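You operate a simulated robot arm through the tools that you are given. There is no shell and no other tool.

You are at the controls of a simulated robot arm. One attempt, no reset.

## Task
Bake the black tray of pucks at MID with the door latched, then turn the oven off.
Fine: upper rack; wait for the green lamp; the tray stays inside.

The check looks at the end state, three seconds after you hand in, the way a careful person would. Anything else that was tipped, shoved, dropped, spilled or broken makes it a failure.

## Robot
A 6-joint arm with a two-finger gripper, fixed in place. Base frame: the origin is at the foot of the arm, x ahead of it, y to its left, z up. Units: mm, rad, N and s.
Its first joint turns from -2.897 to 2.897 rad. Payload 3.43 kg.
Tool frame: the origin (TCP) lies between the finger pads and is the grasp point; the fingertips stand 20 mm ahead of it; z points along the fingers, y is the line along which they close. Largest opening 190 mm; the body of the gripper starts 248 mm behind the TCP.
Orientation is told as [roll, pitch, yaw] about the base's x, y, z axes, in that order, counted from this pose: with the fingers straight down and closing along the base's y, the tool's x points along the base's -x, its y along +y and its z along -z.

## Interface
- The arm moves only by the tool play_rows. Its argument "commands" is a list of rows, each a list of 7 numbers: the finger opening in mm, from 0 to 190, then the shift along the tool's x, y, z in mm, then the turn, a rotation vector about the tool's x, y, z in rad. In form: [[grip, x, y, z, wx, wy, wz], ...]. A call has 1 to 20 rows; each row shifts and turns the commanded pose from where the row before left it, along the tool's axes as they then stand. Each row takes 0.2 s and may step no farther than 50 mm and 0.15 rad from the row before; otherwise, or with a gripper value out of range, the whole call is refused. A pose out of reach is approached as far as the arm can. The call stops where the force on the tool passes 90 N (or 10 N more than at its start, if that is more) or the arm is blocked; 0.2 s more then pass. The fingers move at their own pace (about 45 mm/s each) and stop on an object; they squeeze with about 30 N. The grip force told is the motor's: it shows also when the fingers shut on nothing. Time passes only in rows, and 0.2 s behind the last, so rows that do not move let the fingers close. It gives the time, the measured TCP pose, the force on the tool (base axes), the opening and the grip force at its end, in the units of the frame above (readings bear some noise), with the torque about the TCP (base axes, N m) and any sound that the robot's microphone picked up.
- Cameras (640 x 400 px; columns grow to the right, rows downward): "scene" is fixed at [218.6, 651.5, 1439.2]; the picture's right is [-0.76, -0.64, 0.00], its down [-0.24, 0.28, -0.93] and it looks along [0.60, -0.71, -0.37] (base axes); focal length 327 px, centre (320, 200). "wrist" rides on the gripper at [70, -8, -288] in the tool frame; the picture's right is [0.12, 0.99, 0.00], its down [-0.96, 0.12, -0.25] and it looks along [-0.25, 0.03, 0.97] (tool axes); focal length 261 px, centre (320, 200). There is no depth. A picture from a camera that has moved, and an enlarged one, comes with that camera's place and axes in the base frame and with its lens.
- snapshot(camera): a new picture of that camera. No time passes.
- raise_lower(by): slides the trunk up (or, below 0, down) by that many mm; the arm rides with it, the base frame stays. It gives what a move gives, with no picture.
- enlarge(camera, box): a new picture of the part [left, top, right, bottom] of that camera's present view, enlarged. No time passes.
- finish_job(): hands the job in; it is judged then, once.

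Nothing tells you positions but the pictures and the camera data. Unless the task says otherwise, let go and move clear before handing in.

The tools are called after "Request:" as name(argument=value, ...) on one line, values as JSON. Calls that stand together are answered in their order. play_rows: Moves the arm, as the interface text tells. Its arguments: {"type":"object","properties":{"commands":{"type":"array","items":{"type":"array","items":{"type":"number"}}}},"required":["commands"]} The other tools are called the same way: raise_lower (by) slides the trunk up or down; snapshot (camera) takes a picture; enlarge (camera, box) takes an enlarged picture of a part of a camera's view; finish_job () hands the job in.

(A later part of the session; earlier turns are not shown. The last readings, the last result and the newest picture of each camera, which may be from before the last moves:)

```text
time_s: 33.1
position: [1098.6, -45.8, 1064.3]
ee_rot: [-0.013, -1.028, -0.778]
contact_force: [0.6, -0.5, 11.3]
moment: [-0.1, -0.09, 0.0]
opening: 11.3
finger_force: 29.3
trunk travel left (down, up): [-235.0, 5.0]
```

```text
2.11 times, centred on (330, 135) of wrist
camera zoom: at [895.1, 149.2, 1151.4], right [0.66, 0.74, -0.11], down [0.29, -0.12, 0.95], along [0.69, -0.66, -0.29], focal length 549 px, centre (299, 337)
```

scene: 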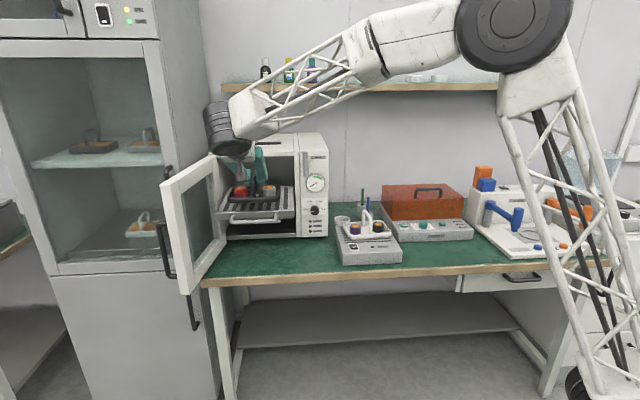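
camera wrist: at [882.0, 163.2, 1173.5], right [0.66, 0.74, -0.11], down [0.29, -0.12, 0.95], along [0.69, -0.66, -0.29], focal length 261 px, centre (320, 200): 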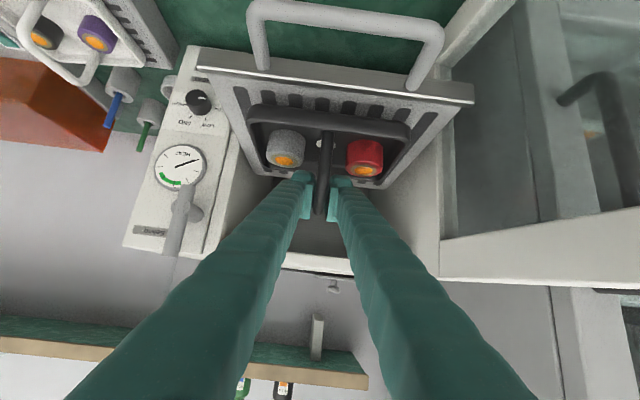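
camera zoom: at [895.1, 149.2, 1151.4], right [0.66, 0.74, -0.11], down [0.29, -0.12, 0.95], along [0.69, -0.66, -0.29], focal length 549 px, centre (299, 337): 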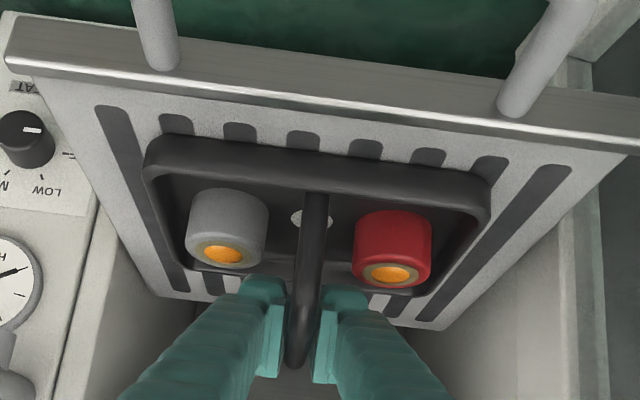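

Request:
play_rows(commands=[[46, 0, 0, 0, 0, 0, 0], [46, 0, 0, 0, 0, 0, 0], [46, 0, 0, 0, 0, 0, 0], [46, 0, 0, 0, 0, 0, 0], [46, 0, 0, -10, 0, 0, 0], [46, 0, 0, -20, 0, 0, 0], [46, 0, 0, -30, 0, 0, 0], [46, 0, 0, -40, 0, 0, 0], [46, 0, 0, -40, 0, 0, 0]])

Request:
snapshot(camera="wrist")

Request:
snapshot(camera="scene")

```text
time_s: 35.1
position: [1013.4, 39.5, 1134.4]
ee_rot: [-0.017, -1.029, -0.777]
contact_force: [0.7, -0.5, -0.2]
moment: [-0.04, -0.01, -0.04]
opening: 46.2
finger_force: 0.1
trunk travel left (down, up): [-235.0, 5.0]
```

```text
taken
camera wrist: at [809.9, 235.4, 1222.6], right [0.66, 0.74, -0.11], down [0.29, -0.12, 0.95], along [0.69, -0.66, -0.29], focal length 261 px, centre (320, 200)
```

wrist: 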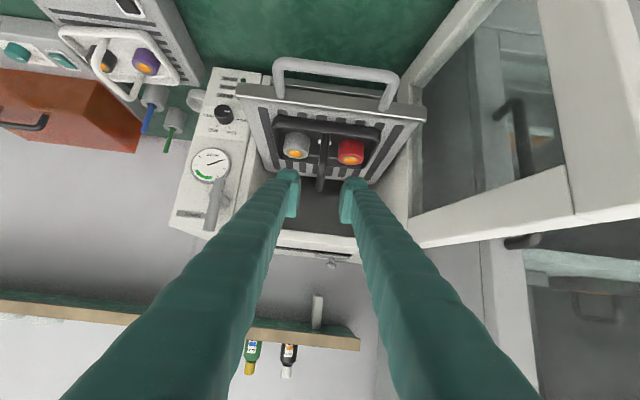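

```text
taken
```

scene: 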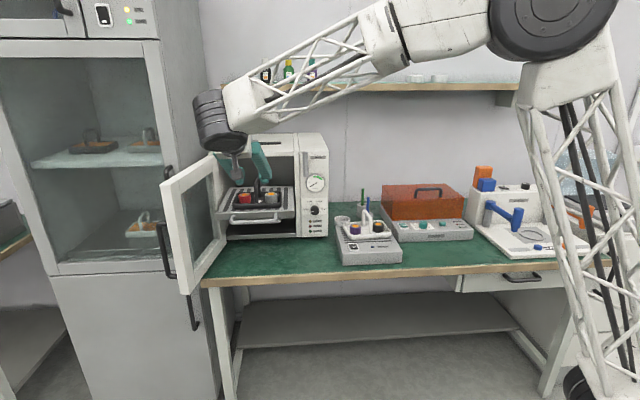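

Tray is on the upper rack and released. Next I'll close the fingers, level the tool and push the rack in by its handle bar.

Request:
play_rows(commands=[[20, 22.3, 0, -37.1, 0, 0, 0], [0, 22.3, 0, -37.1, 0, 0, 0], [0, 22.3, 0, -37.1, 0, 0, 0], [0, 0, 0, 0, 0, -0.1355, 0], [0, 0, 0, 0, 0, -0.1355, 0], [0, 0, 0, 0, 0, -0.1355, 0], [0, 0, 0, 0, 0, -0.1355, 0]])

Request:
snapshot(camera="wrist")

Request:
snapshot(camera="scene")

```text
time_s: 36.7
position: [923.2, 130.1, 1137.1]
ee_rot: [-1.596, -1.566, 0.806]
contact_force: [-0.3, -0.4, 0.3]
moment: [0.14, 0.15, 0.21]
opening: 0.3
finger_force: 30.0
trunk travel left (down, up): [-235.0, 5.0]
```

```text
taken
camera wrist: at [714.5, 329.5, 1065.4], right [0.7, 0.7, -0.12], down [-0.09, 0.26, 0.96], along [0.7, -0.67, 0.25], focal length 261 px, centre (320, 200)
```

wrist: 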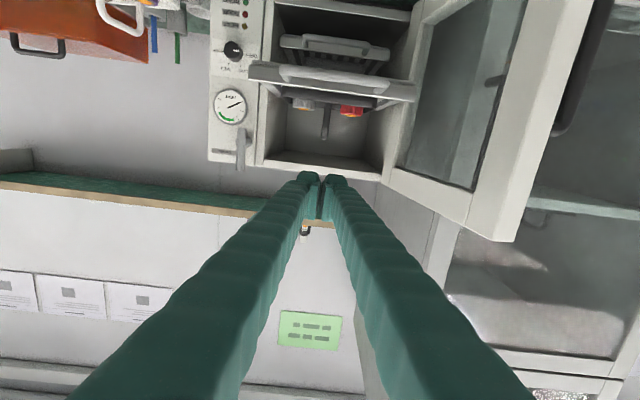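

```text
taken
```

scene: 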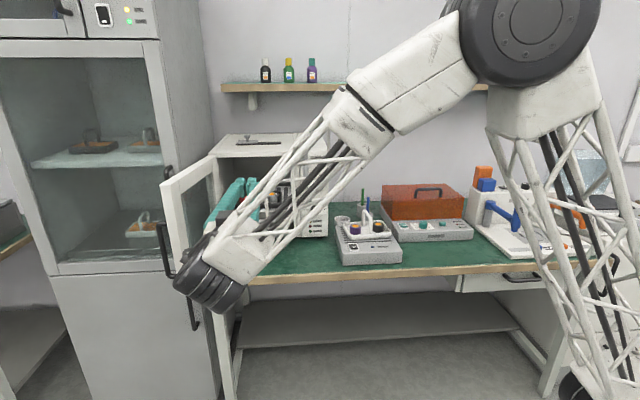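

Request:
enlarge(camera="wrist", box=[200, 0, 430, 190])

```text
2.11 times, centred on (315, 95) of wrist
camera zoom: at [714.5, 329.5, 1065.4], right [0.7, 0.7, -0.12], down [-0.09, 0.26, 0.96], along [0.7, -0.67, 0.25], focal length 549 px, centre (330, 421)
```

zoom: 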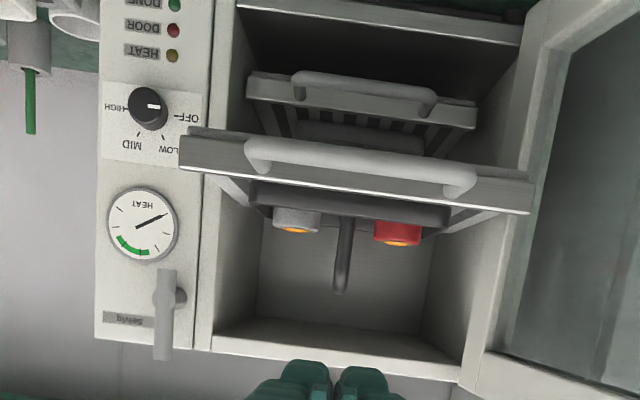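

Request:
play_rows(commands=[[0, 48, 0, 0, 0, 0, 0], [0, 48, 0, 0, 0, 0, 0], [0, 48, 0, 0, 0, 0, 0], [0, 0, 0, 0, 0, 0, 0]])

Request:
snapshot(camera="wrist")

```text
time_s: 37.7
position: [924.3, 127.7, 989.2]
ee_rot: [-1.353, -1.564, 0.564]
contact_force: [0.9, 0.4, -0.6]
moment: [-0.05, -0.03, -0.02]
opening: 0.1
finger_force: 29.6
trunk travel left (down, up): [-235.0, 5.0]
```

```text
taken
camera wrist: at [716.5, 327.2, 918.1], right [0.7, 0.7, -0.13], down [-0.09, 0.26, 0.96], along [0.71, -0.67, 0.24], focal length 261 px, centre (320, 200)
```

wrist: 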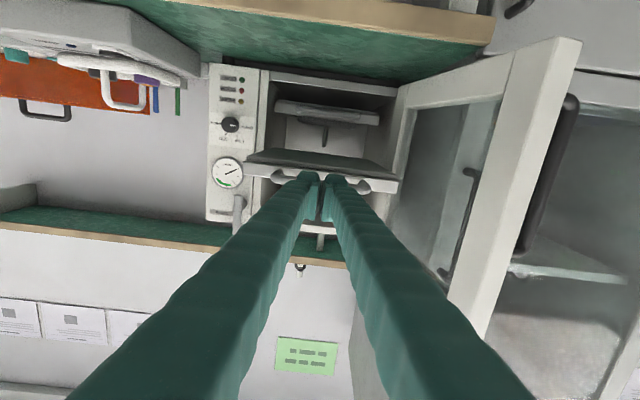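

Request:
play_rows(commands=[[0, -2, 0, 20, 0, 0, 0], [0, -2, 0, 15, 0, 0, 0], [0, 0, 0, 8, 0, 0, 0], [0, 0, 0, 6, 0, 0, 0], [0, 0, 0, 6, 0, 0, 0], [0, 0, 0, 6, 0, 0, 0], [0, 0, 0, 6, 0, 0, 0], [0, 0, 0, 6, 0, 0, 0], [0, 0, 0, 6, 0, 0, 0]])

Request:
enlarge(camera="scene", box=[200, 140, 330, 250])

Request:
enlarge(camera="wrist", box=[200, 50, 430, 250])

```text
time_s: 39.7
position: [976.8, 74.9, 995.1]
ee_rot: [-1.359, -1.562, 0.57]
contact_force: [0.1, 0.8, 0.0]
moment: [0.0, 0.0, -0.01]
opening: 0.0
finger_force: 30.2
trunk travel left (down, up): [-235.0, 5.0]
```

```text
3.64 times, centred on (265, 195) of scene
camera zoom: at [218.6, 651.5, 1439.2], right [-0.76, -0.64, 0.0], down [-0.24, 0.28, -0.93], along [0.6, -0.71, -0.37], focal length 1190 px, centre (520, 218)
```

zoom: 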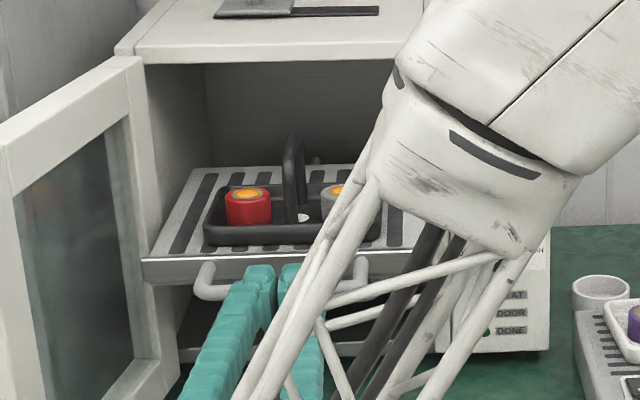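

```text
2.00 times, centred on (315, 150) of wrist
camera zoom: at [769.8, 273.1, 925.0], right [0.7, 0.7, -0.13], down [-0.09, 0.26, 0.96], along [0.71, -0.67, 0.24], focal length 521 px, centre (330, 300)
```

zoom: 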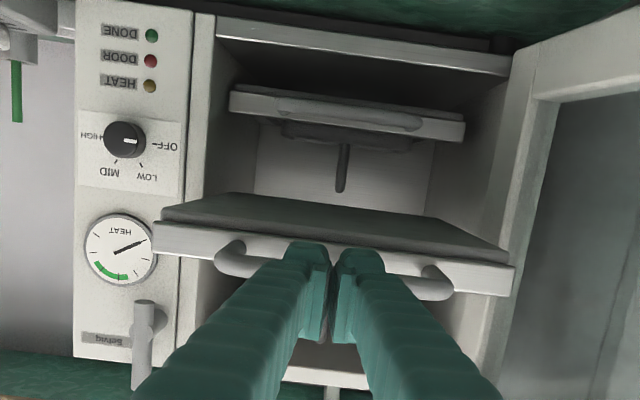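

Request:
play_rows(commands=[[0, 9, 0, 0, 0, 0, 0], [0, 0, 0, 6, 0, 0, 0], [0, 0, 0, 6, 0, 0, 0], [0, 0, 0, 6, 0, 0, 0], [0, 0, 0, 6, 0, 0, 0], [0, 0, 0, 6, 0, 0, 0], [0, 0, 0, 6, 0, 0, 0]])

Request:
enlarge(camera="scene", box=[200, 140, 330, 250])

Request:
enlarge(camera="wrist", box=[200, 50, 430, 250])

```text
time_s: 41.3
position: [1003.6, 48.6, 985.9]
ee_rot: [-1.375, -1.564, 0.583]
contact_force: [0.0, -0.2, 0.3]
moment: [0.02, 0.01, 0.01]
opening: 0.0
finger_force: 29.9
trunk travel left (down, up): [-235.0, 5.0]
```

```text
3.64 times, centred on (265, 195) of scene
camera zoom: at [218.6, 651.5, 1439.2], right [-0.76, -0.64, 0.0], down [-0.24, 0.28, -0.93], along [0.6, -0.71, -0.37], focal length 1190 px, centre (520, 218)
```

zoom: 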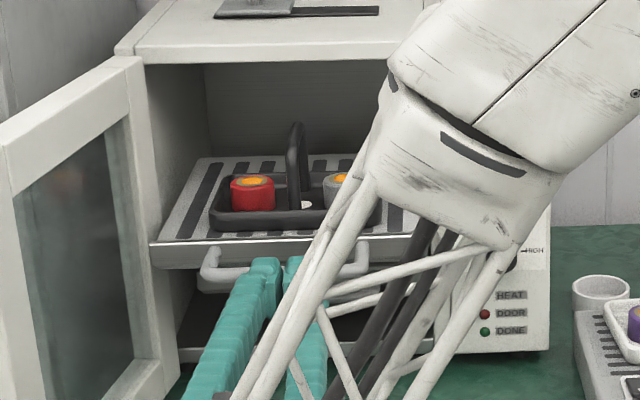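

```text
2.00 times, centred on (315, 150) of wrist
camera zoom: at [795.8, 247.1, 916.0], right [0.7, 0.7, -0.13], down [-0.09, 0.26, 0.96], along [0.7, -0.67, 0.24], focal length 521 px, centre (330, 300)
```

zoom: 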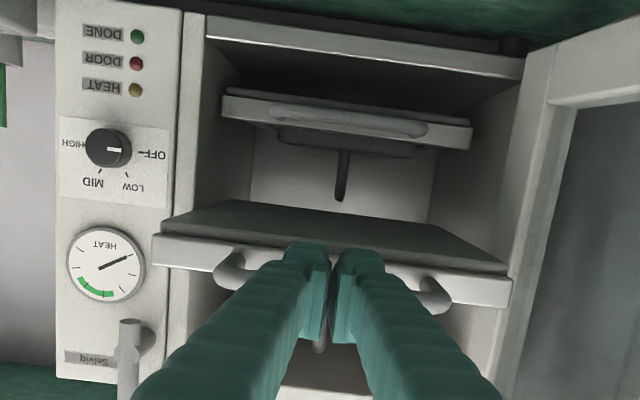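

Request:
play_rows(commands=[[0, 0, 0, 6, 0, 0, 0], [0, 0, 0, 9, 0, 0, 0], [0, 0, 0, 10, 0, 0, 0], [0, 0, 0, 10, 0, 0, 0], [0, 0, 0, 10, 0, 0, 0], [0, 0, 0, 10, 0, 0, 0], [0, 0, 0, 10, 0, 0, 0], [0, 0, 0, 10, 0, 0, 0], [0, 0, 0, 10, 0, 0, 0], [0, 0, 0, 8, 0, 0, 0], [0, 0, 0, 4, 0, 0, 0]])

Request:
enlarge(camera="scene", box=[200, 140, 330, 250])

Request:
enlarge(camera="wrist", box=[200, 50, 430, 250])

```text
time_s: 43.7
position: [1071.0, -20.8, 984.7]
ee_rot: [-1.318, -1.563, 0.529]
contact_force: [0.6, -0.1, 0.4]
moment: [0.01, 0.01, 0.0]
opening: 0.0
finger_force: 29.6
trunk travel left (down, up): [-235.0, 5.0]
```

```text
3.64 times, centred on (265, 195) of scene
camera zoom: at [218.6, 651.5, 1439.2], right [-0.76, -0.64, 0.0], down [-0.24, 0.28, -0.93], along [0.6, -0.71, -0.37], focal length 1190 px, centre (520, 218)
```

zoom: 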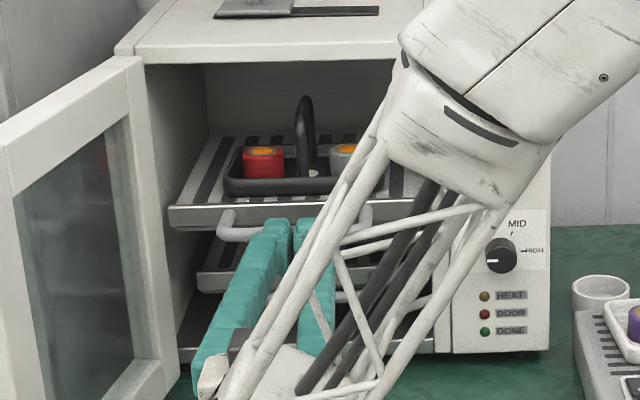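

```text
2.00 times, centred on (315, 150) of wrist
camera zoom: at [864.2, 178.2, 915.0], right [0.7, 0.7, -0.13], down [-0.09, 0.26, 0.96], along [0.7, -0.67, 0.24], focal length 521 px, centre (330, 300)
```

zoom: 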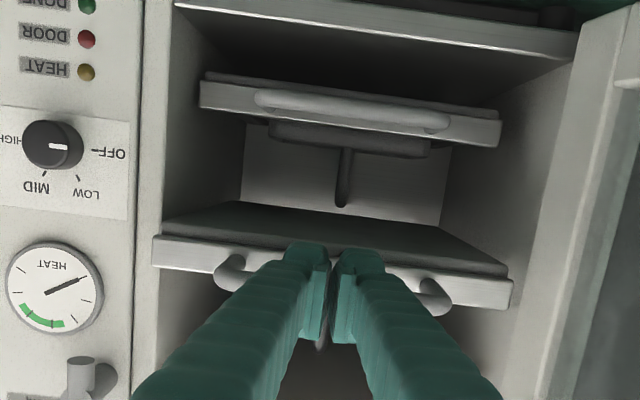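

Request:
play_rows(commands=[[0, 0, 0, 6, 0, 0, 0], [0, 0, 0, 9, 0, 0, 0], [0, 0, 0, 10, 0, 0, 0], [0, 0, 0, 10, 0, 0, 0], [0, 0, 0, 10, 0, 0, 0], [0, 0, 0, 10, 0, 0, 0], [0, 0, 0, 10, 0, 0, 0], [0, 0, 0, 8, 0, 0, 0], [0, 0, 0, 4, 0, 0, 0]])

Request:
enlarge(camera="scene", box=[200, 140, 330, 250])

Request:
enlarge(camera="wrist", box=[150, 20, 480, 250])

```text
time_s: 45.7
position: [1126.3, -76.0, 985.7]
ee_rot: [-1.342, -1.562, 0.551]
contact_force: [-0.3, 0.3, 0.7]
moment: [0.01, -0.02, -0.02]
opening: 0.1
finger_force: 30.2
trunk travel left (down, up): [-235.0, 5.0]
```

```text
3.64 times, centred on (265, 195) of scene
camera zoom: at [218.6, 651.5, 1439.2], right [-0.76, -0.64, 0.0], down [-0.24, 0.28, -0.93], along [0.6, -0.71, -0.37], focal length 1190 px, centre (520, 218)
```

zoom: 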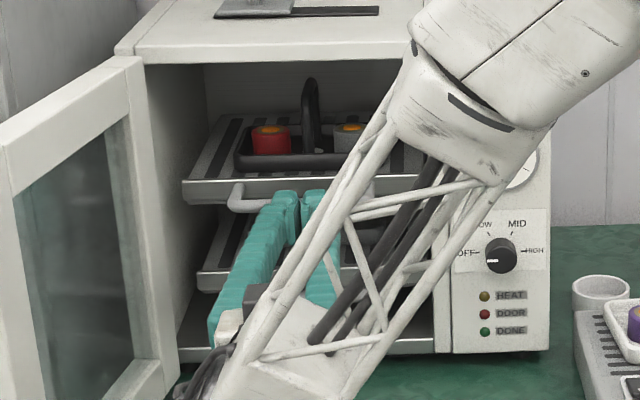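

```text
1.74 times, centred on (315, 135) of wrist
camera zoom: at [919.1, 122.9, 914.9], right [0.7, 0.7, -0.13], down [-0.09, 0.26, 0.96], along [0.7, -0.67, 0.24], focal length 453 px, centre (329, 313)
```

zoom: 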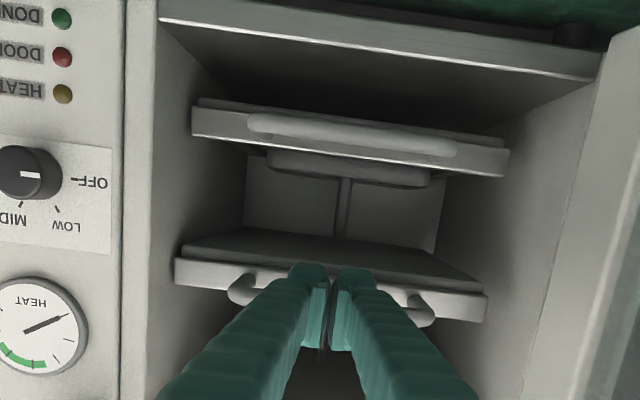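

Request:
play_rows(commands=[[0, 0, 0, 4, 0, 0, 0], [0, 0, 0, 5, 0, 0, 0], [0, 0, 0, 5, 0, 0, 0], [0, 0, 0, 4, 0, 0, 0], [0, 0, 0, 3, 0, 0, 0]])

Request:
enlarge(camera="scene", box=[200, 140, 330, 250])

Request:
enlarge(camera="wrist", box=[150, 20, 480, 250])

```text
time_s: 46.9
position: [1139.4, -89.3, 985.1]
ee_rot: [-1.331, -1.564, 0.539]
contact_force: [0.2, 0.8, -0.6]
moment: [-0.02, 0.0, -0.01]
opening: 0.1
finger_force: 30.1
trunk travel left (down, up): [-235.0, 5.0]
```

```text
3.64 times, centred on (265, 195) of scene
camera zoom: at [218.6, 651.5, 1439.2], right [-0.76, -0.64, 0.0], down [-0.24, 0.28, -0.93], along [0.6, -0.71, -0.37], focal length 1190 px, centre (520, 218)
```

zoom: 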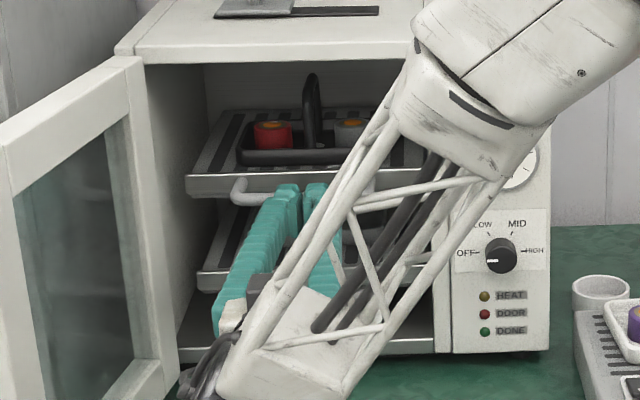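

```text
1.74 times, centred on (315, 135) of wrist
camera zoom: at [932.9, 108.4, 914.8], right [0.7, 0.7, -0.13], down [-0.09, 0.26, 0.96], along [0.7, -0.67, 0.24], focal length 453 px, centre (329, 313)
```

zoom: 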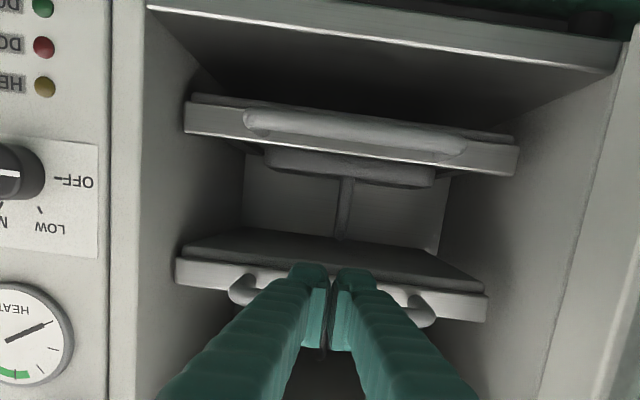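

Request:
play_rows(commands=[[0, 0, 0, 3, 0, 0, 0], [0, 0, 0, 3, 0, 0, 0], [0, 0, 0, 0, 0, 0, 0]])

Request:
play_rows(commands=[[0, 0, 0, 3, 0, 0, 0], [0, 0, 0, 3, 0, 0, 0], [0, 0, 0, 0, 0, 0, 0]])

```text
time_s: 47.7
position: [1144.4, -93.3, 983.9]
ee_rot: [-1.338, -1.564, 0.548]
contact_force: [-7.6, 2.9, -0.6]
moment: [-0.03, 0.0, -0.04]
opening: 6.1
finger_force: 34.2
trunk travel left (down, up): [-235.0, 5.0]
```

```text
time_s: 48.4
position: [1145.3, -94.3, 983.8]
ee_rot: [-1.283, -1.561, 0.492]
contact_force: [-66.8, 49.7, 3.2]
moment: [0.2, -0.91, 0.03]
opening: 6.0
finger_force: 34.3
trunk travel left (down, up): [-235.0, 5.0]
stopped in row 3: the force on the tool passed its limit at 96 N (the readings are from after the stop); the commanded pose is now the measured one
```

Request:
play_rows(commands=[[0, 0, 0, -5, 0, 0, 0], [0, 0, 0, -15, 0, 0, 0], [0, 0, 0, -30, 0, 0, 0], [0, 0, 0, -40, 0, 0, 0], [0, 0, 0, -45, 0, 0, 0], [0, 0, 0, -45, 0, 0, 0], [0, 0, 0, -45, 0, 0, 0], [0, 0, 0, -45, 0, 0, 0]])

Request:
snapshot(camera="wrist")

Request:
enlarge(camera="scene", box=[200, 140, 330, 250])

```text
time_s: 50.2
position: [958.3, 90.8, 983.5]
ee_rot: [-1.061, -1.558, 0.266]
contact_force: [0.1, -1.2, 0.4]
moment: [-0.05, -0.02, 0.03]
opening: 0.0
finger_force: 34.6
trunk travel left (down, up): [-235.0, 5.0]
```

```text
taken
camera wrist: at [751.7, 291.4, 913.9], right [0.71, 0.7, -0.13], down [-0.08, 0.26, 0.96], along [0.7, -0.67, 0.24], focal length 261 px, centre (320, 200)
```

wrist: 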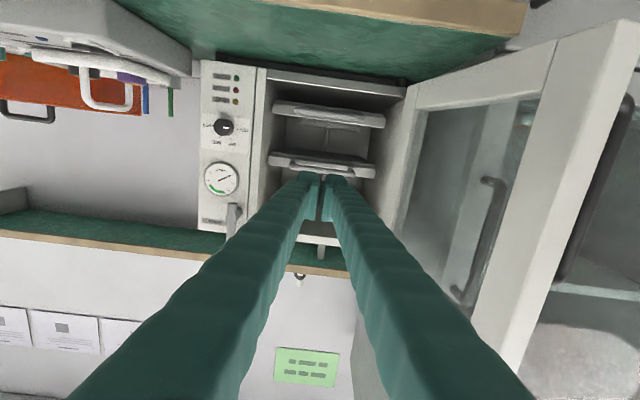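

```text
3.64 times, centred on (265, 195) of scene
camera zoom: at [218.6, 651.5, 1439.2], right [-0.76, -0.64, 0.0], down [-0.24, 0.28, -0.93], along [0.6, -0.71, -0.37], focal length 1190 px, centre (520, 218)
```

zoom: 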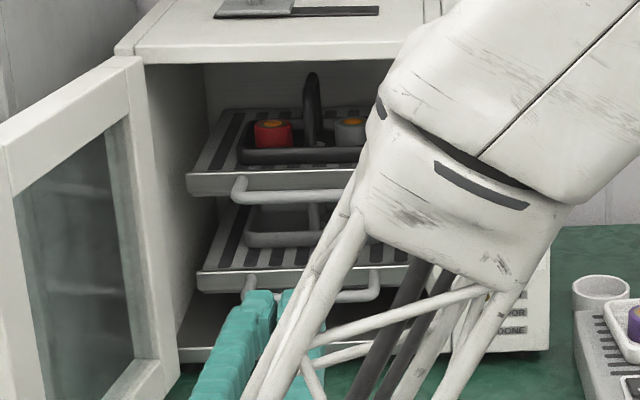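

The upper rack is fully home, level with the lower one. Next I'll close the door by pushing its outer face above its handle, which means backing out, rising and swinging around to the outside of the free edge.

Request:
play_rows(commands=[[0, 0, 0, -44, 0, 0, 0], [0, 0, 0, -44, 0, 0, 0], [0, 0, 0, -44, 0, 0, 0], [0, 0, 0, -44, 0, 0, 0], [0, -36, 0, 0, 0, 0, 0], [0, -36, 0, 0, 0, 0, 0], [0, -36, 0, 0, 0, 0, 0], [0, 0, 0, 0, -0.15, 0, 0], [0, 0, 0, 0, -0.15, 0, 0]])

Request:
snapshot(camera="wrist")

Request:
snapshot(camera="scene")

```text
time_s: 52.2
position: [836.1, 219.6, 1093.5]
ee_rot: [-0.816, -1.558, 0.325]
contact_force: [0.4, 0.8, -0.7]
moment: [-0.07, -0.16, -0.19]
opening: 0.0
finger_force: 34.1
trunk travel left (down, up): [-235.0, 5.0]
```

```text
taken
camera wrist: at [579.6, 347.9, 1023.5], right [0.47, 0.87, -0.13], down [-0.15, 0.22, 0.96], along [0.87, -0.43, 0.24], focal length 261 px, centre (320, 200)
```

wrist: 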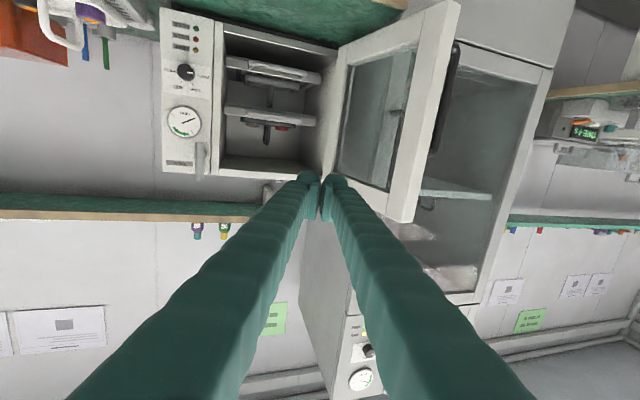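

```text
taken
```

scene: 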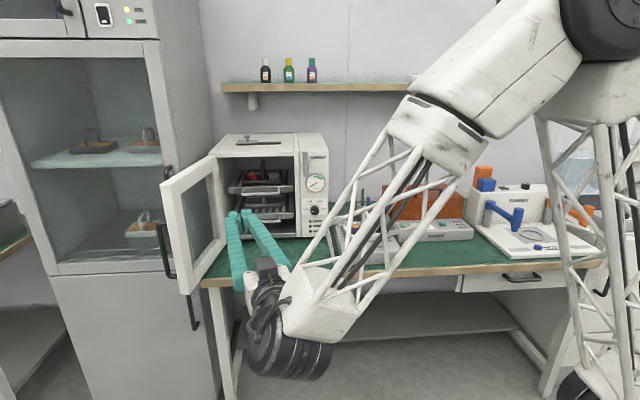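

Request:
enlarge(camera="wrist", box=[300, 0, 500, 230])

Request:
enlarge(camera="wrist", box=[150, 0, 350, 190])

```text
1.74 times, centred on (400, 115) of wrist
camera zoom: at [579.6, 347.9, 1023.5], right [0.47, 0.87, -0.13], down [-0.15, 0.22, 0.96], along [0.87, -0.43, 0.24], focal length 453 px, centre (181, 348)
```

zoom: 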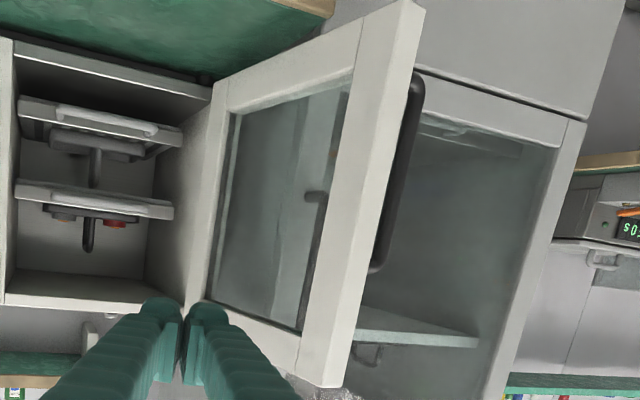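

```text
2.11 times, centred on (250, 95) of wrist
camera zoom: at [579.6, 347.9, 1023.5], right [0.47, 0.87, -0.13], down [-0.15, 0.22, 0.96], along [0.87, -0.43, 0.24], focal length 549 px, centre (467, 421)
```

zoom: 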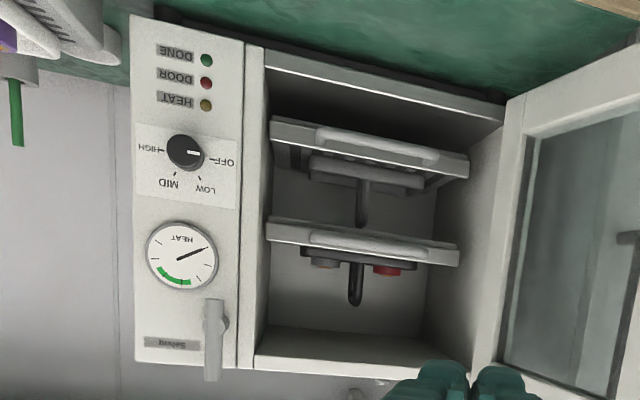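

Request:
play_rows(commands=[[0, 0, 43, 10, 0, 0, 0], [0, 0, 43, 13, 0, 0, 0], [0, 0, 43, 13, 0, 0, 0], [0, 0, 43, 13, 0, 0, 0], [0, 0, 43, 13, 0, 0, 0], [0, 0, 43, 13, 0, 0, 0]])

Request:
snapshot(camera="wrist")

Request:
snapshot(camera="scene")

```text
time_s: 53.6
position: [1023.0, 407.5, 1091.4]
ee_rot: [-0.807, -1.559, 0.311]
contact_force: [-0.3, 0.3, 1.0]
moment: [0.08, 0.18, 0.09]
opening: 0.0
finger_force: 34.2
trunk travel left (down, up): [-235.0, 5.0]
```

```text
taken
camera wrist: at [765.8, 537.6, 1022.4], right [0.47, 0.87, -0.13], down [-0.15, 0.22, 0.96], along [0.87, -0.43, 0.24], focal length 261 px, centre (320, 200)
```

wrist: 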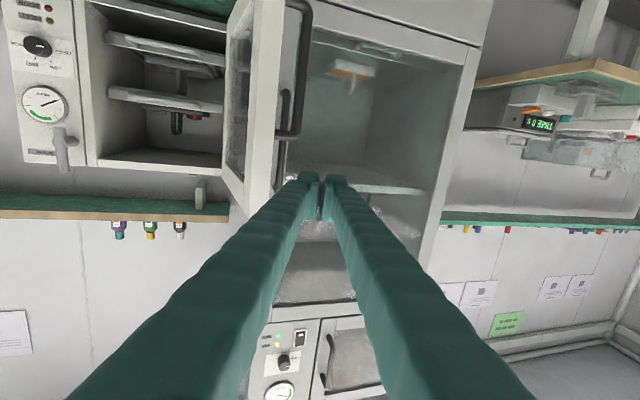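

```text
taken
```

scene: 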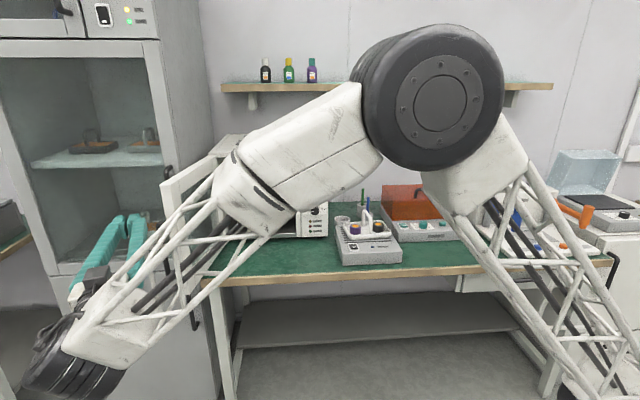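

Request:
enlarge(camera="wrist", box=[200, 80, 440, 240])

```text
2.50 times, centred on (320, 160) of wrist
camera zoom: at [765.8, 537.6, 1022.4], right [0.47, 0.87, -0.13], down [-0.15, 0.22, 0.96], along [0.87, -0.43, 0.24], focal length 652 px, centre (320, 300)
```

zoom: 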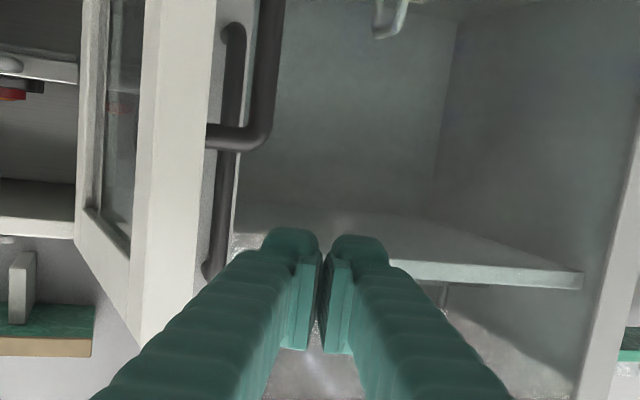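

Request:
play_rows(commands=[[0, 0, -11.8, 38.2, 0, 0, 0], [0, 0, -11.8, 38.2, 0, 0, 0], [0, 0, -11.8, 38.2, 0, 0, 0]])

Request:
enlarge(camera="wrist", box=[160, 60, 440, 260])

Request:
enlarge(camera="scene", box=[60, 130, 240, 300])

```text
time_s: 54.4
position: [1107.7, 324.5, 1089.3]
ee_rot: [-0.777, -1.561, 0.285]
contact_force: [-0.2, -0.4, 1.1]
moment: [0.02, 0.03, -0.04]
opening: 0.0
finger_force: 34.1
trunk travel left (down, up): [-235.0, 5.0]
```

```text
2.00 times, centred on (300, 160) of wrist
camera zoom: at [851.8, 454.3, 1020.9], right [0.47, 0.87, -0.13], down [-0.15, 0.22, 0.96], along [0.87, -0.43, 0.24], focal length 521 px, centre (360, 280)
```

zoom: 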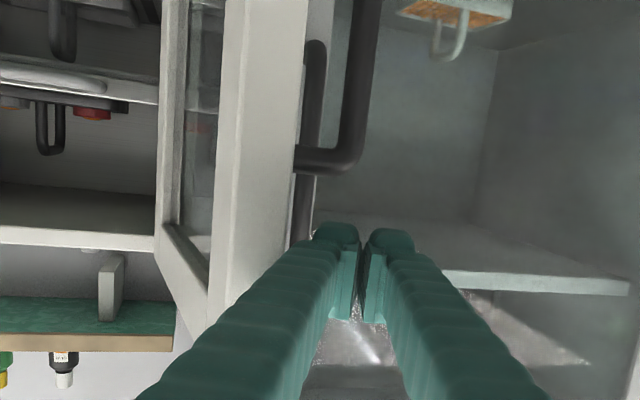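

```text
2.35 times, centred on (150, 215) of scene
camera zoom: at [218.6, 651.5, 1439.2], right [-0.76, -0.64, 0.0], down [-0.24, 0.28, -0.93], along [0.6, -0.71, -0.37], focal length 770 px, centre (720, 165)
```

zoom: 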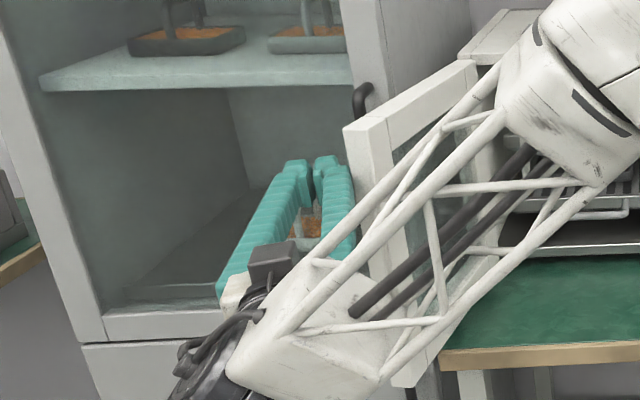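

Request:
play_rows(commands=[[0, 0, -15, -4.2, 0, 0, 0], [0, 0, -20, -5.6, 0, 0, 0], [0, 0, -22, -6.1, 0, 0, 0], [0, 0, -22, -6.1, 0, 0, 0], [0, 0, -20, -5.6, 0, 0, 0], [0, 0, -11, -3, 0, 0, 0]])

Request:
snapshot(camera="wrist")

Request:
enlarge(camera="scene", box=[60, 130, 330, 300])

```text
time_s: 55.8
position: [1029.3, 242.0, 1091.8]
ee_rot: [-0.776, -1.56, 0.282]
contact_force: [-0.4, 0.1, 0.3]
moment: [-0.03, -0.05, -0.03]
opening: 0.0
finger_force: 34.2
trunk travel left (down, up): [-235.0, 5.0]
```

```text
taken
camera wrist: at [772.1, 371.4, 1022.2], right [0.47, 0.87, -0.13], down [-0.15, 0.22, 0.96], along [0.87, -0.43, 0.24], focal length 261 px, centre (320, 200)
```

wrist: 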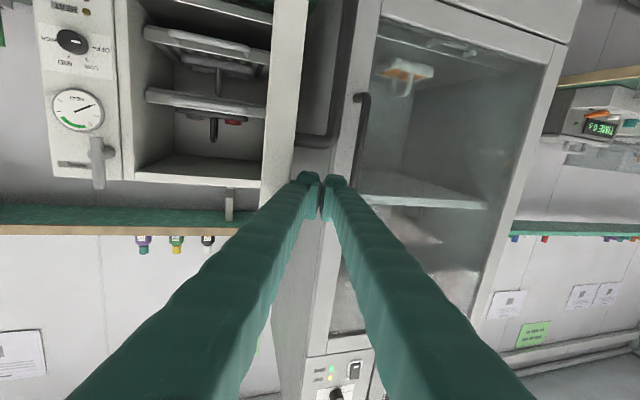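

```text
2.35 times, centred on (195, 215) of scene
camera zoom: at [218.6, 651.5, 1439.2], right [-0.76, -0.64, 0.0], down [-0.24, 0.28, -0.93], along [0.6, -0.71, -0.37], focal length 770 px, centre (614, 165)
```

zoom: 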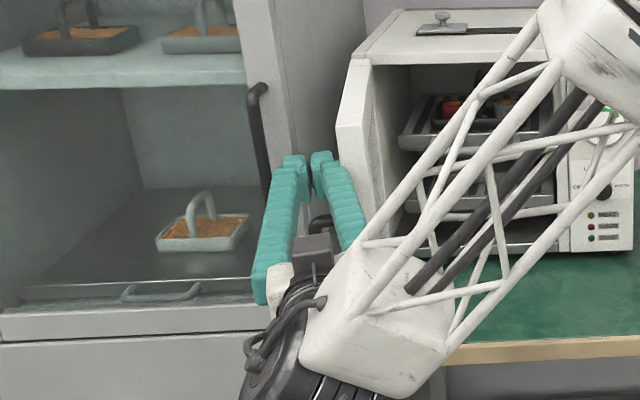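

Request:
play_rows(commands=[[0, 0, -21.6, -2.8, 0.03, 0, 0], [0, 0, -21.6, -2.3, 0.03, 0, 0], [0, 0, -21.6, -1.8, 0.03, 0, 0], [0, 0, -21.6, -1.3, 0.03, 0, 0], [0, 0, -21.6, -0.5, 0.03, 0, 0], [0, 0, -18.8, 6.5, 0.03, 0, 0], [0, 0, -18.8, 7.2, 0.03, 0, 0], [0, 0, -18.8, 8, 0.03, 0, 0], [0, 0, -18.8, 8.7, 0.03, 0, 0]])

Request:
snapshot(camera="wrist")

Request:
enlarge(camera="scene", box=[100, 130, 370, 300])

```text
time_s: 57.8
position: [940.0, 76.6, 1092.0]
ee_rot: [-1.084, -1.559, 0.32]
contact_force: [-0.1, 0.8, -0.1]
moment: [0.0, -0.05, -0.03]
opening: 0.0
finger_force: 34.6
trunk travel left (down, up): [-235.0, 5.0]
```

```text
taken
camera wrist: at [726.9, 269.8, 1022.1], right [0.69, 0.72, -0.13], down [-0.09, 0.26, 0.96], along [0.72, -0.65, 0.24], focal length 261 px, centre (320, 200)
```

wrist: 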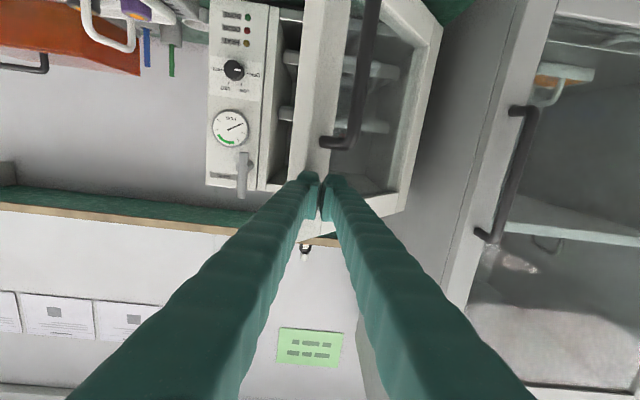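

```text
2.35 times, centred on (235, 215) of scene
camera zoom: at [218.6, 651.5, 1439.2], right [-0.76, -0.64, 0.0], down [-0.24, 0.28, -0.93], along [0.6, -0.71, -0.37], focal length 770 px, centre (520, 165)
```

zoom: 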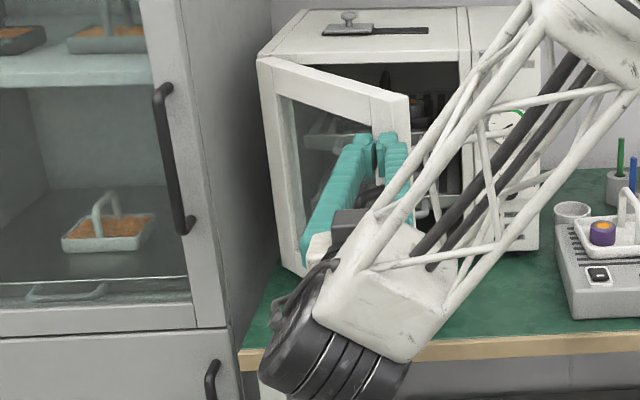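

Request:
play_rows(commands=[[0, 0, -8.5, 16.7, 0, 0, 0], [0, 0, -8.5, 16.7, 0, 0, 0], [0, 0, -8.5, 16.7, 0, 0, 0], [0, 0, -8.5, 16.7, 0, 0, 0], [0, 0, -4.5, 16, 0, 0, 0], [0, 0, -4.5, 16, 0, 0, 0], [0, 0, -4.5, 16, 0, 0, 0]])

Request:
snapshot(camera="wrist")

Request:
enlarge(camera="scene", box=[180, 120, 370, 250])

```text
time_s: 59.4
position: [990.3, -37.3, 1092.1]
ee_rot: [-1.044, -1.56, 0.278]
contact_force: [0.0, 0.0, -0.2]
moment: [0.01, 0.03, -0.03]
opening: 0.0
finger_force: 34.5
trunk travel left (down, up): [-235.0, 5.0]
```

```text
taken
camera wrist: at [777.9, 156.2, 1022.0], right [0.69, 0.72, -0.13], down [-0.09, 0.26, 0.96], along [0.72, -0.65, 0.24], focal length 261 px, centre (320, 200)
```

wrist: 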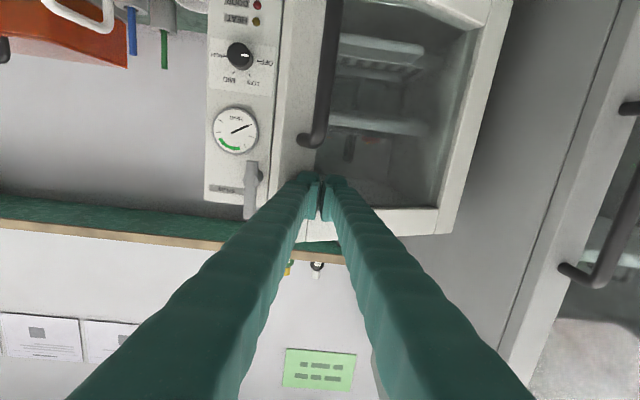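

```text
3.08 times, centred on (275, 185) of scene
camera zoom: at [218.6, 651.5, 1439.2], right [-0.76, -0.64, 0.0], down [-0.24, 0.28, -0.93], along [0.6, -0.71, -0.37], focal length 1007 px, centre (458, 246)
```

zoom: 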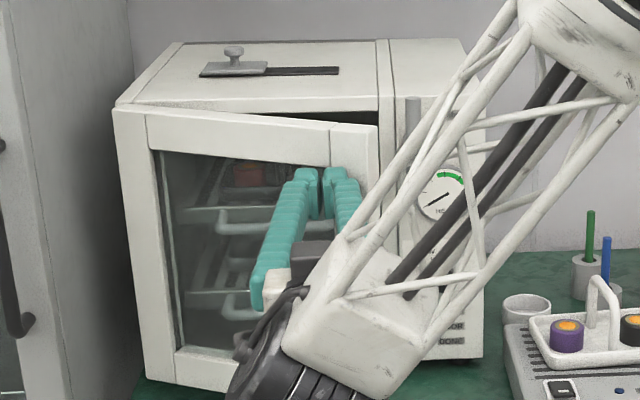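

Request:
play_rows(commands=[[0, 0, -3, 12, 0, 0, 0], [0, 0, -3, 12, 0, 0, 0], [0, 0, -2, 10, 0, 0, 0], [0, 0, -2, 10, 0, 0, 0]])

Request:
snapshot(camera="wrist")

Request:
enlarge(camera="scene", box=[180, 120, 370, 250])

```text
time_s: 60.4
position: [1015.5, -76.7, 1092.1]
ee_rot: [-1.065, -1.559, 0.302]
contact_force: [0.6, 0.1, 1.1]
moment: [0.01, 0.0, -0.01]
opening: 0.0
finger_force: 34.5
trunk travel left (down, up): [-235.0, 5.0]
```

```text
taken
camera wrist: at [802.4, 117.4, 1022.3], right [0.69, 0.72, -0.13], down [-0.09, 0.26, 0.96], along [0.72, -0.65, 0.24], focal length 261 px, centre (320, 200)
```

wrist: 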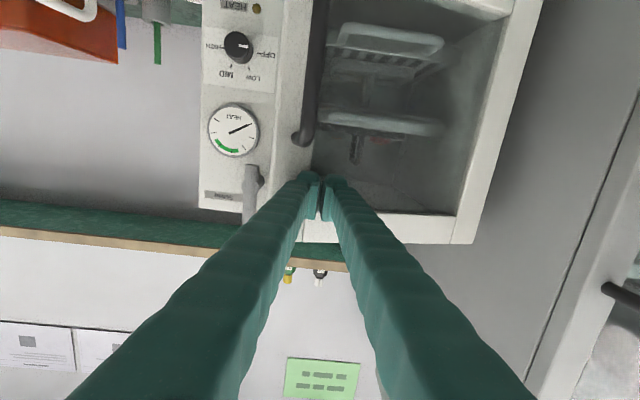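

```text
3.08 times, centred on (275, 185) of scene
camera zoom: at [218.6, 651.5, 1439.2], right [-0.76, -0.64, 0.0], down [-0.24, 0.28, -0.93], along [0.6, -0.71, -0.37], focal length 1007 px, centre (458, 246)
```

zoom: 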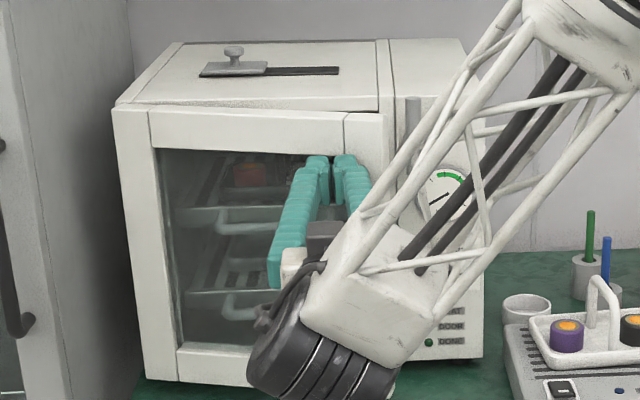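

Request:
play_rows(commands=[[0, 0, 0, 5, 0, 0, 0], [0, 0, 0, 5, 0, 0, 0], [0, 0, 0, 0, 0, 0, 0]])

Request:
play_rows(commands=[[0, 0, 0, 4, 0, 0, 0], [0, 0, 0, 4, 0, 0, 0], [0, 0, 0, 0, 0, 0, 0]])

Request:
enlarge(camera="scene", box=[180, 120, 370, 250])

```text
time_s: 61.2
position: [1023.6, -82.1, 1092.1]
ee_rot: [-1.053, -1.561, 0.287]
contact_force: [0.2, -0.9, -0.5]
moment: [-0.02, -0.02, -0.02]
opening: 0.0
finger_force: 34.0
trunk travel left (down, up): [-235.0, 5.0]
```

```text
time_s: 62.0
position: [1029.0, -88.1, 1090.6]
ee_rot: [-1.047, -1.559, 0.283]
contact_force: [0.0, -0.2, -0.1]
moment: [0.04, 0.0, 0.0]
opening: 0.3
finger_force: 34.5
trunk travel left (down, up): [-235.0, 5.0]
```

```text
3.08 times, centred on (275, 185) of scene
camera zoom: at [218.6, 651.5, 1439.2], right [-0.76, -0.64, 0.0], down [-0.24, 0.28, -0.93], along [0.6, -0.71, -0.37], focal length 1007 px, centre (458, 246)
```

zoom: 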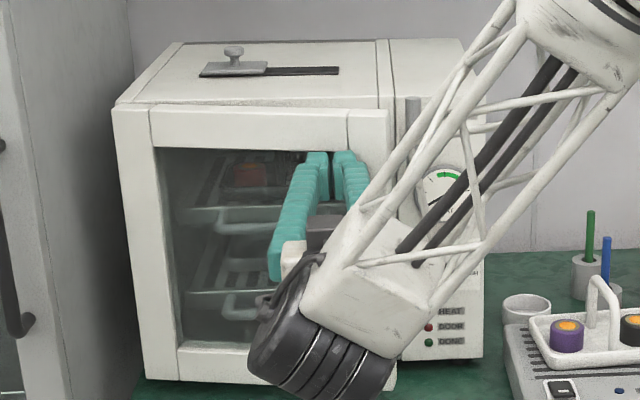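

Request:
play_rows(commands=[[0, 0, 0, 4, 0, 0, 0], [0, 0, 0, 4, 0, 0, 0], [0, 0, 0, 0, 0, 0, 0]])

Request:
play_rows(commands=[[0, 0, 0, 4, 0, 0, 0], [0, 0, 0, 4, 0, 0, 0], [0, 0, 0, 0, 0, 0, 0]])

Request:
enlarge(camera="scene", box=[180, 120, 370, 250])

Request:
snapshot(camera="wrist")

```text
time_s: 62.8
position: [1034.1, -93.5, 1091.5]
ee_rot: [-1.046, -1.561, 0.282]
contact_force: [0.2, 0.3, -0.3]
moment: [-0.02, -0.02, 0.0]
opening: 0.0
finger_force: 34.4
trunk travel left (down, up): [-235.0, 5.0]
```

```text
time_s: 63.6
position: [1039.4, -98.4, 1091.3]
ee_rot: [-1.049, -1.561, 0.284]
contact_force: [-0.5, -0.4, -0.8]
moment: [0.0, -0.02, 0.0]
opening: 0.0
finger_force: 34.4
trunk travel left (down, up): [-235.0, 5.0]
```

```text
3.08 times, centred on (275, 185) of scene
camera zoom: at [218.6, 651.5, 1439.2], right [-0.76, -0.64, 0.0], down [-0.24, 0.28, -0.93], along [0.6, -0.71, -0.37], focal length 1007 px, centre (458, 246)
```

zoom: 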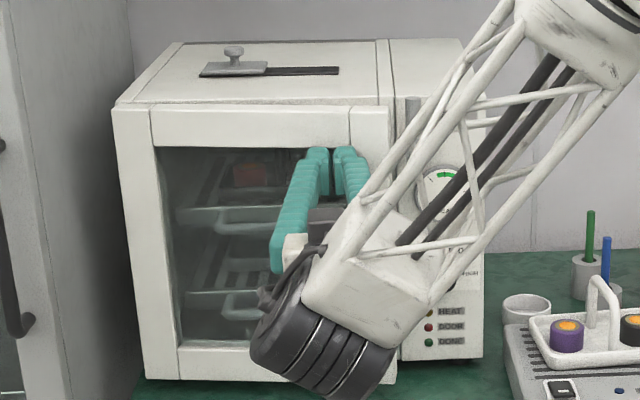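

```text
taken
camera wrist: at [826.1, 95.0, 1022.7], right [0.69, 0.72, -0.13], down [-0.09, 0.26, 0.96], along [0.72, -0.65, 0.24], focal length 261 px, centre (320, 200)
```

wrist: 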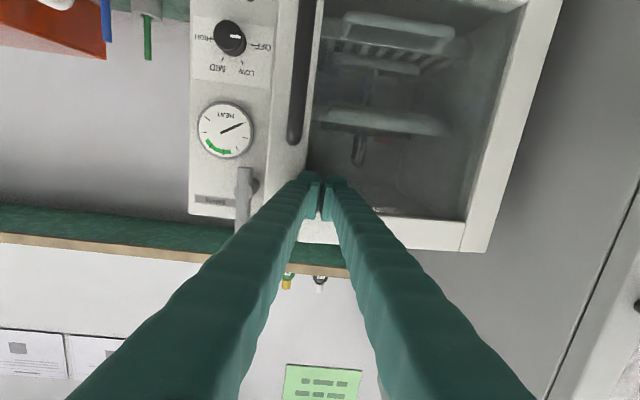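

Request:
play_rows(commands=[[0, 0, 0, 3, 0, 0, 0], [0, 0, 0, 3, 0, 0, 0], [0, 0, 0, 0, 0, 0, 0]])

Request:
play_rows(commands=[[0, 0, 0, 3, 0, 0, 0], [0, 0, 0, 3, 0, 0, 0], [0, 0, 0, 0, 0, 0, 0]])

Request:
enlarge(camera="wrist", box=[170, 60, 430, 260])

```text
time_s: 64.4
position: [1043.5, -101.4, 1090.7]
ee_rot: [-1.047, -1.563, 0.283]
contact_force: [0.4, -0.1, 0.0]
moment: [0.01, 0.0, -0.01]
opening: 0.3
finger_force: 34.7
trunk travel left (down, up): [-235.0, 5.0]
```

```text
time_s: 65.2
position: [1048.1, -106.5, 1091.4]
ee_rot: [-1.049, -1.56, 0.284]
contact_force: [-0.7, 0.3, 0.0]
moment: [0.01, -0.03, 0.02]
opening: 0.0
finger_force: 34.2
trunk travel left (down, up): [-235.0, 5.0]
```

```text
2.00 times, centred on (300, 160) of wrist
camera zoom: at [835.4, 86.3, 1021.6], right [0.69, 0.72, -0.13], down [-0.09, 0.26, 0.96], along [0.72, -0.65, 0.24], focal length 521 px, centre (360, 280)
```

zoom: 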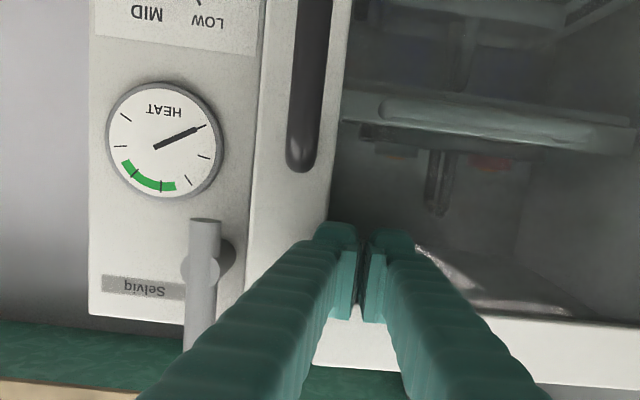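

Request:
play_rows(commands=[[0, 0, 0, 3, 0, 0, 0], [0, 0, 0, 3, 0, 0, 0], [0, 0, 0, 0, 0, 0, 0]])

Request:
play_rows(commands=[[0, 0, 0, 3, 0, 0, 0], [0, 0, 0, 3, 0, 0, 0], [0, 0, 0, 0, 0, 0, 0]])

Request:
enlarge(camera="scene", box=[180, 120, 370, 250])

Request:
enlarge(camera="wrist", box=[170, 60, 430, 260])

```text
time_s: 66.0
position: [1052.8, -111.5, 1090.9]
ee_rot: [-1.049, -1.56, 0.285]
contact_force: [0.2, 0.3, 0.2]
moment: [-0.01, -0.01, -0.02]
opening: 0.0
finger_force: 34.7
trunk travel left (down, up): [-235.0, 5.0]
```

```text
time_s: 66.8
position: [1056.7, -116.0, 1091.7]
ee_rot: [-1.045, -1.559, 0.28]
contact_force: [-0.6, 0.0, -0.1]
moment: [-0.03, -0.01, 0.0]
opening: 0.0
finger_force: 34.1
trunk travel left (down, up): [-235.0, 5.0]
```

```text
3.08 times, centred on (275, 185) of scene
camera zoom: at [218.6, 651.5, 1439.2], right [-0.76, -0.64, 0.0], down [-0.24, 0.28, -0.93], along [0.6, -0.71, -0.37], focal length 1007 px, centre (458, 246)
```

zoom: 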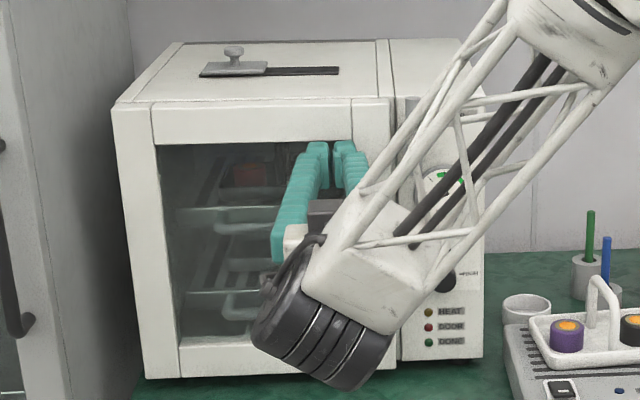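

```text
2.00 times, centred on (300, 160) of wrist
camera zoom: at [844.8, 78.1, 1022.1], right [0.69, 0.72, -0.13], down [-0.09, 0.26, 0.96], along [0.72, -0.65, 0.24], focal length 521 px, centre (360, 280)
```

zoom: 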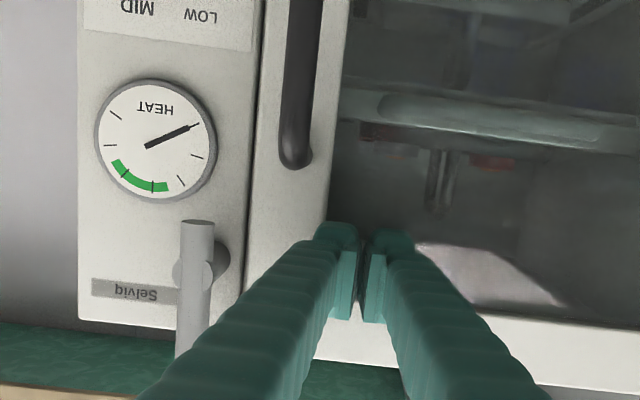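

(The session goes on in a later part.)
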